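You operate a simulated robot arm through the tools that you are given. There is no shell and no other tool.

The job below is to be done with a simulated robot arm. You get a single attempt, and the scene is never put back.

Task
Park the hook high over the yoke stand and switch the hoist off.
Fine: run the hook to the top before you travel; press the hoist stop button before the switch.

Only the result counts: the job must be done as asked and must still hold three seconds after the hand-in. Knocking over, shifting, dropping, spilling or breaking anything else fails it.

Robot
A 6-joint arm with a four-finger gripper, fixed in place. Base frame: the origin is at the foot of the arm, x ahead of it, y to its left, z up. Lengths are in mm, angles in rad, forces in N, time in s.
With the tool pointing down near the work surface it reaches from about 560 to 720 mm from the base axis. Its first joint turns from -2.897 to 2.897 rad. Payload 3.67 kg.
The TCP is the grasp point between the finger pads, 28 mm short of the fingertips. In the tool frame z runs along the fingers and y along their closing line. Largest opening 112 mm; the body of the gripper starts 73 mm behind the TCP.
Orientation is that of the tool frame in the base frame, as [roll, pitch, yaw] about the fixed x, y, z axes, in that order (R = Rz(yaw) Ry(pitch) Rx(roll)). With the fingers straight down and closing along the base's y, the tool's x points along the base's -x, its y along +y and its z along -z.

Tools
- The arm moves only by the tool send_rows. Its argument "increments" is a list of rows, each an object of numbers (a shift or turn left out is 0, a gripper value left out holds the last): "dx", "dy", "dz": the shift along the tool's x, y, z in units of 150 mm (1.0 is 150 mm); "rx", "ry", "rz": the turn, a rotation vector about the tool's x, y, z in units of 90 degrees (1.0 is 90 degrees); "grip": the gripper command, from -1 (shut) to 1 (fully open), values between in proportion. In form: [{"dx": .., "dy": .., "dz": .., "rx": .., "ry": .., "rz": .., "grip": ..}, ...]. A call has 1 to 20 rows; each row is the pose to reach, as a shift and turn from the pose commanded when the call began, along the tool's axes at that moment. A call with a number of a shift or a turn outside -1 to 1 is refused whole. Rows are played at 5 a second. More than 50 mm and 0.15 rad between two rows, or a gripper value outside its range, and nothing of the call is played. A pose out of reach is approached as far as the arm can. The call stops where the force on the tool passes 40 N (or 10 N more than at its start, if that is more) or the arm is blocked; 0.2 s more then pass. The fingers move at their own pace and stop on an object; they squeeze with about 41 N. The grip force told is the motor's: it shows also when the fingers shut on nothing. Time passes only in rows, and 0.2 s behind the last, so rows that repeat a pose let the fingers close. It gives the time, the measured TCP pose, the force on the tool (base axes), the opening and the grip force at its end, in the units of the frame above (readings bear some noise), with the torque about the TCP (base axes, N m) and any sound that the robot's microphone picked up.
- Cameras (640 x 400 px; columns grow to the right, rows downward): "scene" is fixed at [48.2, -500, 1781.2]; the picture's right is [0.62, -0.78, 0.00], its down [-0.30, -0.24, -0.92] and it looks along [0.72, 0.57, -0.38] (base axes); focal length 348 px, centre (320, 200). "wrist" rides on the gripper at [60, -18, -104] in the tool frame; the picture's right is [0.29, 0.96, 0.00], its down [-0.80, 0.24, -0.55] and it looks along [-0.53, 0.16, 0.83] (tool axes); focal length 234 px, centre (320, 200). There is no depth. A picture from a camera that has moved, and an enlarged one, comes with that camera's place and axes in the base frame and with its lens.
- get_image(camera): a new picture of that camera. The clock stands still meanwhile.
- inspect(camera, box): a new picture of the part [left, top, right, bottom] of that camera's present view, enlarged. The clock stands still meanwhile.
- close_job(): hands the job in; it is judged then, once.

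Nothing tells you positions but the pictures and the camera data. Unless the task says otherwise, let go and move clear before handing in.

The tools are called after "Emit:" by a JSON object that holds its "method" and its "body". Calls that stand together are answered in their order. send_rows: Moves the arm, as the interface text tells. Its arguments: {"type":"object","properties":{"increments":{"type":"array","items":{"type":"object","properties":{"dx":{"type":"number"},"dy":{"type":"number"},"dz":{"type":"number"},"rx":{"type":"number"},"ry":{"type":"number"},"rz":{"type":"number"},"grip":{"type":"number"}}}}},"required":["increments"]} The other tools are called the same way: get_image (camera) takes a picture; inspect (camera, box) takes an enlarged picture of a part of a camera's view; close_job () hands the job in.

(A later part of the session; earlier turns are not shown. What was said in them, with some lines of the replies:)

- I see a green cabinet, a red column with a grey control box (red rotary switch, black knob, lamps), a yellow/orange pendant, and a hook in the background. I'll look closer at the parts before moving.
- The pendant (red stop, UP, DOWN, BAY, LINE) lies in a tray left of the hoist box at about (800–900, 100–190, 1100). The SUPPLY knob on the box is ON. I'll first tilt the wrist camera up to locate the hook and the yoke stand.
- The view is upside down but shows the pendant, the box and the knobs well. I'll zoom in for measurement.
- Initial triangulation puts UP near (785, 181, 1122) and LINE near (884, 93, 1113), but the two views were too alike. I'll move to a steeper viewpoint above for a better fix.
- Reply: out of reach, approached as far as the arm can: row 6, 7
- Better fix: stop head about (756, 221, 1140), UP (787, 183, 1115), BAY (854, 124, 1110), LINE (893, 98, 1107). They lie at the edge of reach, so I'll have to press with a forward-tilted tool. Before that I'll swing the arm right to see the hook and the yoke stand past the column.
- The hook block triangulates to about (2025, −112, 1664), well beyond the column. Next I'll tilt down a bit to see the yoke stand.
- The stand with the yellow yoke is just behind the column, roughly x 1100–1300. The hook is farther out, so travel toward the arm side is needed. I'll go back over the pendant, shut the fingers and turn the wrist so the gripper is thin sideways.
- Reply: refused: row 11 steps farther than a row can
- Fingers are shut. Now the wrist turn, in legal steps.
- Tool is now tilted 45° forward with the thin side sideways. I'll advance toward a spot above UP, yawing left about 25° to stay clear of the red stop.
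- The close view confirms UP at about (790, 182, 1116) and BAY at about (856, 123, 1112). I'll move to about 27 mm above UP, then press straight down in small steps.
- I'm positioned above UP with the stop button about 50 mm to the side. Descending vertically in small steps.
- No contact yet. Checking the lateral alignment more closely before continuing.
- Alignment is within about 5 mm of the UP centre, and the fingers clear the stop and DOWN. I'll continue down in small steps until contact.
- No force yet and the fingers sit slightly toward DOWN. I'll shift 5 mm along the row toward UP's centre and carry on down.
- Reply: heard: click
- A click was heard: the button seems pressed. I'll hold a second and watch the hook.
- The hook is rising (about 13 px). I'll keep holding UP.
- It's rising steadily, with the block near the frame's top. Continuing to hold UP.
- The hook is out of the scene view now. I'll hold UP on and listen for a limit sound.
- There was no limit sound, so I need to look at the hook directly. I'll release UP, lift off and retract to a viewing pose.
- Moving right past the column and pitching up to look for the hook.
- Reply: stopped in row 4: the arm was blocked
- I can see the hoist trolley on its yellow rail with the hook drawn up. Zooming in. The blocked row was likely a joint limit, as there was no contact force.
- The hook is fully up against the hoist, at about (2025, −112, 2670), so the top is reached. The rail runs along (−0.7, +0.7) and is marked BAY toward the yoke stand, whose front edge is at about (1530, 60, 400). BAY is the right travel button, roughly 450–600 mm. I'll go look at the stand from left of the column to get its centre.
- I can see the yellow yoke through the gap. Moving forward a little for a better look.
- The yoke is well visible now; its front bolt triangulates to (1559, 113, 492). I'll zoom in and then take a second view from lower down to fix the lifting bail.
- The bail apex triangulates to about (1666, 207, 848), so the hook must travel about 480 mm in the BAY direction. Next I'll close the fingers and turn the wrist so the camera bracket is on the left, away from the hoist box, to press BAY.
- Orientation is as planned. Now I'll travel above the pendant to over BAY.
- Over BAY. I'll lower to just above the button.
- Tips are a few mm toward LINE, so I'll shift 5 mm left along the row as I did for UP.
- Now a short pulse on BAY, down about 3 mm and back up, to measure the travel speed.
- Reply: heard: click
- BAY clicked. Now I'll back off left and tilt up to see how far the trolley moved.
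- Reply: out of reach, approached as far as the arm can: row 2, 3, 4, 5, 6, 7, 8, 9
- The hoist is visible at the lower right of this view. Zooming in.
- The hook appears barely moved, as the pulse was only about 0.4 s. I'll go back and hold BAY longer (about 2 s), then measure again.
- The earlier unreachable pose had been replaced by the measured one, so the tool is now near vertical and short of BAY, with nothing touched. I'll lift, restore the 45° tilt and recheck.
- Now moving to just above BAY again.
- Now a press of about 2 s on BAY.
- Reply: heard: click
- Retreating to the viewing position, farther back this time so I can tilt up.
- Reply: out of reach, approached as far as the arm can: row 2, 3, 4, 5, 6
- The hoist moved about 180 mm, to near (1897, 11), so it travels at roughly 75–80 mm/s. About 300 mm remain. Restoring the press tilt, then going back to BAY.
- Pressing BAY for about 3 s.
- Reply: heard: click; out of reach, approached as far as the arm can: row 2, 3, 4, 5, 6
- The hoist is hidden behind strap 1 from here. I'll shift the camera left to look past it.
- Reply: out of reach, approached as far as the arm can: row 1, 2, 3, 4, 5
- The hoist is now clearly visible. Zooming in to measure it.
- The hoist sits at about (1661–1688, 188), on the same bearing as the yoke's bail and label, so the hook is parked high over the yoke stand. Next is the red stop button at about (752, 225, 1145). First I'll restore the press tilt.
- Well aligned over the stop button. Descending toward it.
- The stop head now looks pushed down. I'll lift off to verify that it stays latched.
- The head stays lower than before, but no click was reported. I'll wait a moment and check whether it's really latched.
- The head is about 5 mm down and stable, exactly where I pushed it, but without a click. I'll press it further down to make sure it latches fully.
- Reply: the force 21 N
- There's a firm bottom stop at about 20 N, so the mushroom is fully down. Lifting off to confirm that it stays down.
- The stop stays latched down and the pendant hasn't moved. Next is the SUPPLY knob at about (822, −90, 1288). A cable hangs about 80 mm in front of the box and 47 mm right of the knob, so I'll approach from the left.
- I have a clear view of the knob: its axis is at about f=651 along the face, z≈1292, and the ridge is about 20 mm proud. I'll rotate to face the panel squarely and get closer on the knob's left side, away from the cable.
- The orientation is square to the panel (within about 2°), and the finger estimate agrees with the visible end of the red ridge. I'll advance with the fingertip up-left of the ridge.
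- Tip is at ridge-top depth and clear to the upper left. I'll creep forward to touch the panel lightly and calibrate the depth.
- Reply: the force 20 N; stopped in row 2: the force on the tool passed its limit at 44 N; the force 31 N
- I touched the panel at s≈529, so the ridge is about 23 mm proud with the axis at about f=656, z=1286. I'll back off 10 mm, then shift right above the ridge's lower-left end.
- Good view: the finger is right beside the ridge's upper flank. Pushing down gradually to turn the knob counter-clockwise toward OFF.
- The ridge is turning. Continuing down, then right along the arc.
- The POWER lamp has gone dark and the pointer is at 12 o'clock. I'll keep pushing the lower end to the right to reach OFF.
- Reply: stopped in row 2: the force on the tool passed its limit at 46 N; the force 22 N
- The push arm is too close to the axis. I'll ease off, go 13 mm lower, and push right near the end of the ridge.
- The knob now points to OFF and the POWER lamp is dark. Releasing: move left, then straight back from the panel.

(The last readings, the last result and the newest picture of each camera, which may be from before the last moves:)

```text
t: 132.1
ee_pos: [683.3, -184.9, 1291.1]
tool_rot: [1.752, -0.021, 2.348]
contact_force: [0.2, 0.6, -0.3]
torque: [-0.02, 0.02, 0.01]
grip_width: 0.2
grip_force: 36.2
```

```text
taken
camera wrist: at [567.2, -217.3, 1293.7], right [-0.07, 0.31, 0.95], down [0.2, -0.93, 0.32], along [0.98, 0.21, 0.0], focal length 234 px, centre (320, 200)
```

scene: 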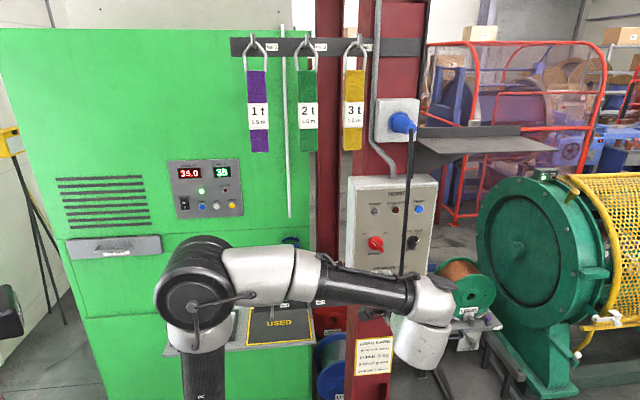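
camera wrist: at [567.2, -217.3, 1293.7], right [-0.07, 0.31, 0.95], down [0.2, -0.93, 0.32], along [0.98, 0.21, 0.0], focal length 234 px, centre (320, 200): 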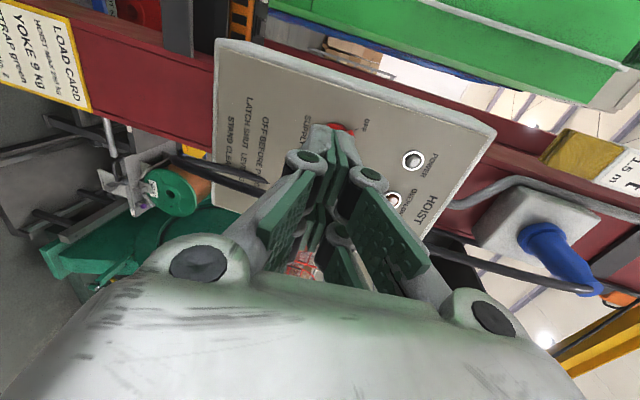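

Emit:
{"method": "inspect", "body": {"camera": "scene", "box": [340, 170, 450, 290]}}

Emit:
{"method": "inspect", "body": {"camera": "scene", "box": [230, 20, 450, 160]}}

Emit:
{"method": "inspect", "body": {"camera": "wrist", "box": [500, 220, 640, 330]}}

```text
3.33 times, centred on (395, 230) of scene
camera zoom: at [48.2, -500.0, 1781.2], right [0.62, -0.78, 0.0], down [-0.3, -0.24, -0.92], along [0.72, 0.57, -0.38], focal length 1162 px, centre (70, 100)
```

zoom: 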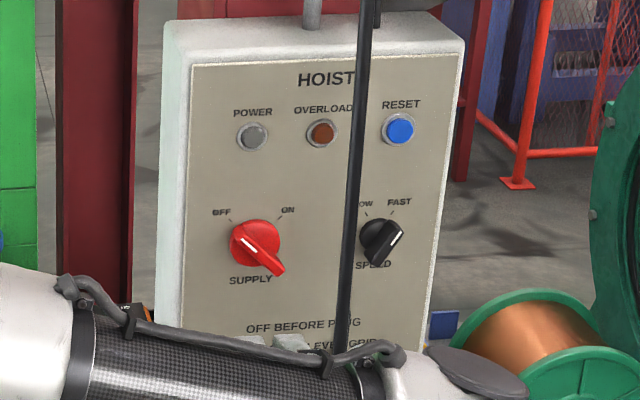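

```text
2.86 times, centred on (340, 90) of scene
camera zoom: at [48.2, -500.0, 1781.2], right [0.62, -0.78, 0.0], down [-0.3, -0.24, -0.92], along [0.72, 0.57, -0.38], focal length 996 px, centre (263, 514)
```

zoom: 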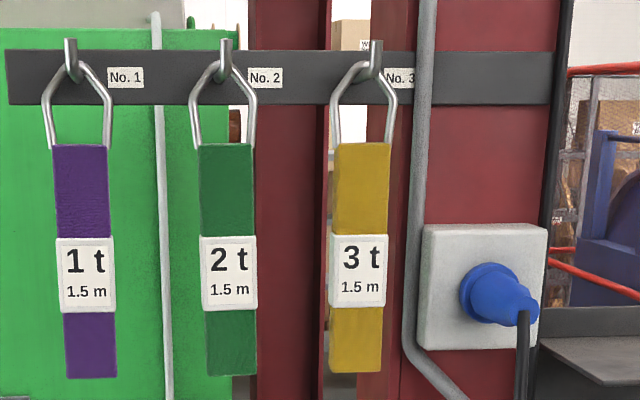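

```text
3.64 times, centred on (570, 275) of wrist
camera zoom: at [567.2, -217.3, 1293.7], right [-0.07, 0.31, 0.95], down [0.2, -0.93, 0.32], along [0.98, 0.21, 0.0], focal length 852 px, centre (-589, -73)
```

zoom: 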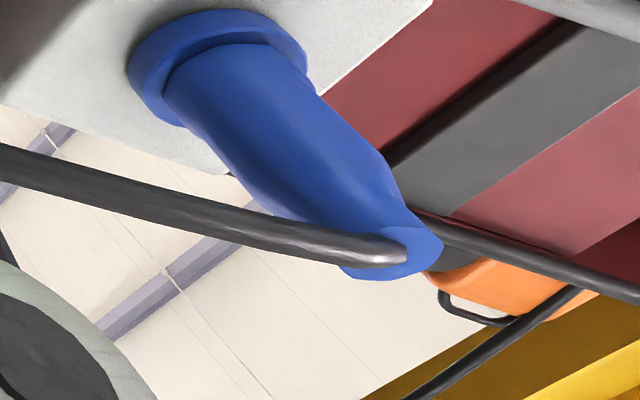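

SUPPLY is OFF and the POWER lamp is dark. I'll retract a bit further so I can verify the stop button and pendant before handing in.

Emit:
{"method": "send_rows", "body": {"increments": [{"dz": -0.2}, {"dz": -0.4}, {"dz": -0.5}, {"dz": -0.5}]}}

Emit:
{"method": "inspect", "body": {"camera": "scene", "box": [240, 200, 440, 320]}}

Emit:
{"method": "get_image", "body": {"camera": "wrist"}}

```text
t: 133.1
ee_pos: [631.1, -236.7, 1304.5]
tool_rot: [1.75, -0.02, 2.345]
contact_force: [0.1, -0.1, 0.9]
torque: [-0.01, -0.02, 0.03]
grip_width: 0.0
grip_force: 35.4
```

```text
3.20 times, centred on (340, 260) of scene
camera zoom: at [48.2, -500.0, 1781.2], right [0.62, -0.78, 0.0], down [-0.3, -0.24, -0.92], along [0.72, 0.57, -0.38], focal length 1115 px, centre (256, 8)
```

zoom: 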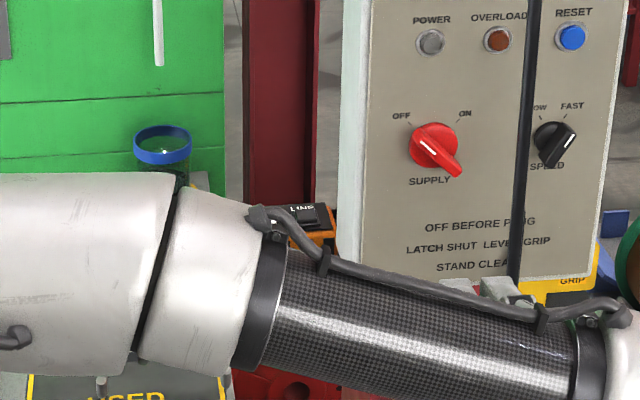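

```text
taken
camera wrist: at [514.7, -268.7, 1307.0], right [-0.07, 0.31, 0.95], down [0.2, -0.93, 0.32], along [0.98, 0.21, 0.0], focal length 234 px, centre (320, 200)
```

wrist: 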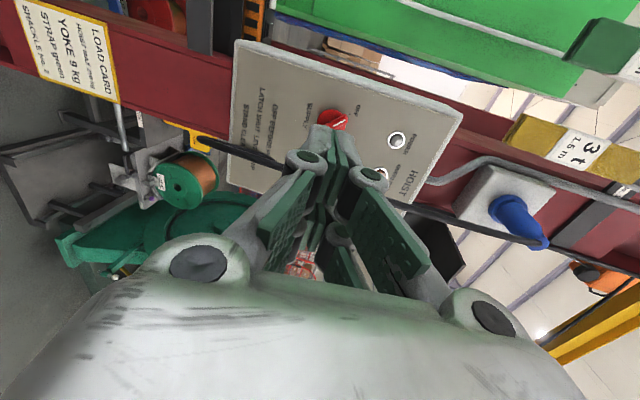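

The forearm hides the pendant from the scene camera, so I'll raise the arm to check it.

Emit:
{"method": "send_rows", "body": {"increments": [{"dy": 0.25, "dz": -0.1}, {"dy": 0.5, "dz": -0.2}, {"dy": 0.75, "dz": -0.2}, {"dy": 0.9, "dz": -0.2}]}}

Emit:
{"method": "get_image", "body": {"camera": "scene"}}

Emit:
{"method": "inspect", "body": {"camera": "scene", "box": [250, 220, 370, 310]}}

```text
t: 134.1
ee_pos: [631.3, -242.4, 1443.2]
tool_rot: [1.751, -0.019, 2.345]
contact_force: [0.6, -0.7, -0.5]
torque: [0.0, 0.02, -0.01]
grip_width: 0.0
grip_force: 36.0
```

```text
taken
```

scene: 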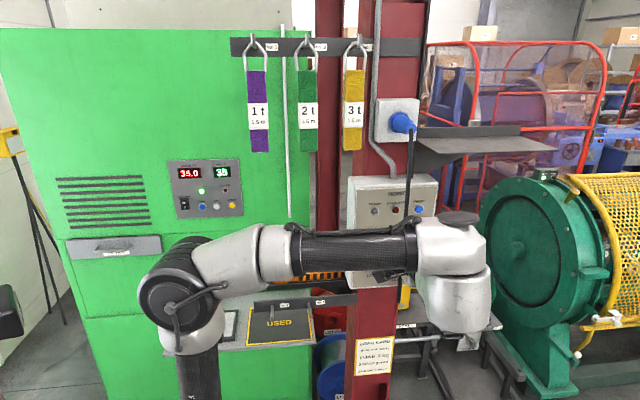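

```text
4.44 times, centred on (310, 265) of scene
camera zoom: at [48.2, -500.0, 1781.2], right [0.62, -0.78, 0.0], down [-0.3, -0.24, -0.92], along [0.72, 0.57, -0.38], focal length 1549 px, centre (364, -89)
```

zoom: 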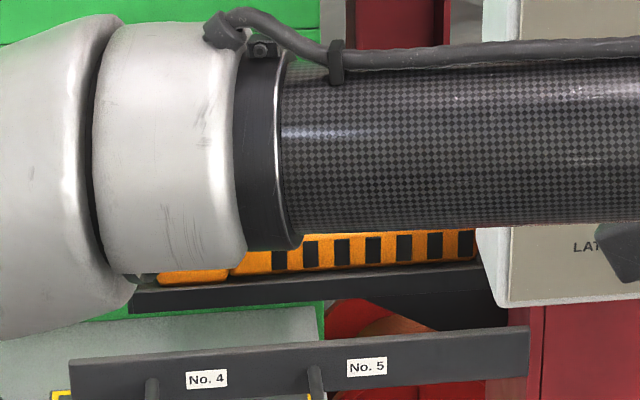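

Emit:
{"method": "send_rows", "body": {"increments": [{"rx": 0.09}, {"rx": 0.18}, {"rx": 0.27}, {"rx": 0.36}, {"rx": 0.45}, {"rx": 0.54}, {"rx": 0.63}]}}

Emit:
{"method": "get_image", "body": {"camera": "scene"}}

Emit:
{"method": "inspect", "body": {"camera": "scene", "box": [250, 220, 370, 310]}}

```text
t: 135.7
ee_pos: [629.6, -243.0, 1442.2]
tool_rot: [2.744, -0.021, 2.346]
contact_force: [0.1, 0.8, 0.7]
torque: [0.01, -0.04, -0.02]
grip_width: 0.0
grip_force: 35.5
```

```text
taken
```

scene: 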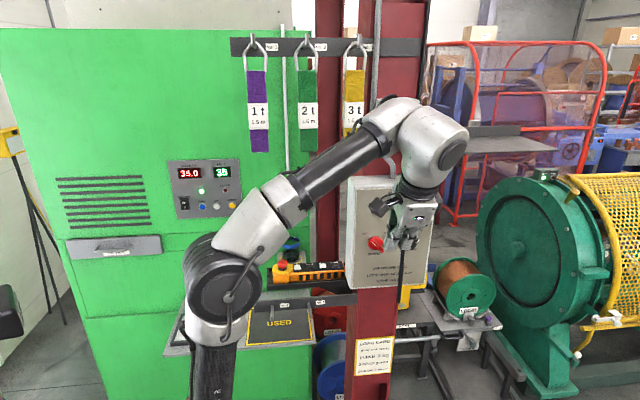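

```text
4.44 times, centred on (310, 265) of scene
camera zoom: at [48.2, -500.0, 1781.2], right [0.62, -0.78, 0.0], down [-0.3, -0.24, -0.92], along [0.72, 0.57, -0.38], focal length 1549 px, centre (364, -89)
```

zoom: 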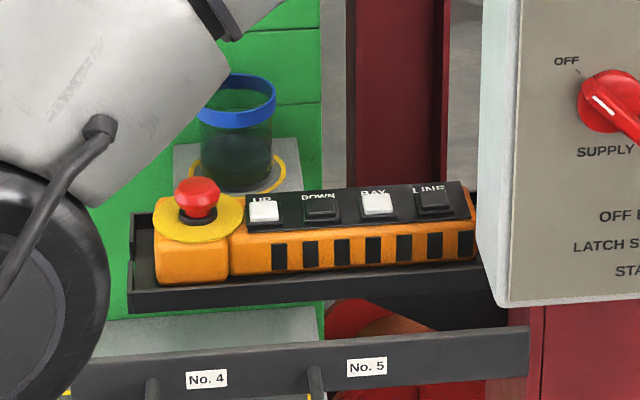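

The stop button is still down, the pendant is in place, SUPPLY is at OFF, and the hook is parked high over the yoke stand. The arm is clear, so I'm handing in.

Emit:
{"method": "close_job", "body": {}}

```text
The job is handed in.
```

The hook is parked at the top of its travel above the yoke stand, the hoist stop button is latched in, and SUPPLY is at OFF. I've handed the job in; no verdict has come back.

- **Hook position:** I ran it right up against the hoist before travelling, then moved it toward BAY in three presses. From the pictures it sits over the yoke's lifting loop to within about 50 mm. The stand is partly hidden behind the column, so I could not confirm it more closely.
- **Stop button:** it went down about 5 mm, stayed down after I let go, and was still down in the last picture. No click was heard when it went in. I took it as latched because a second press met a firm stop.
- **Switch:** I turned it after the stop button, by pushing the knob round with the closed fingertips. The POWER lamp went dark.
- **Surroundings:** nothing looked moved or knocked over, and the arm is clear. While finding the panel's depth, the fingertips pressed the box front with up to 44 N.
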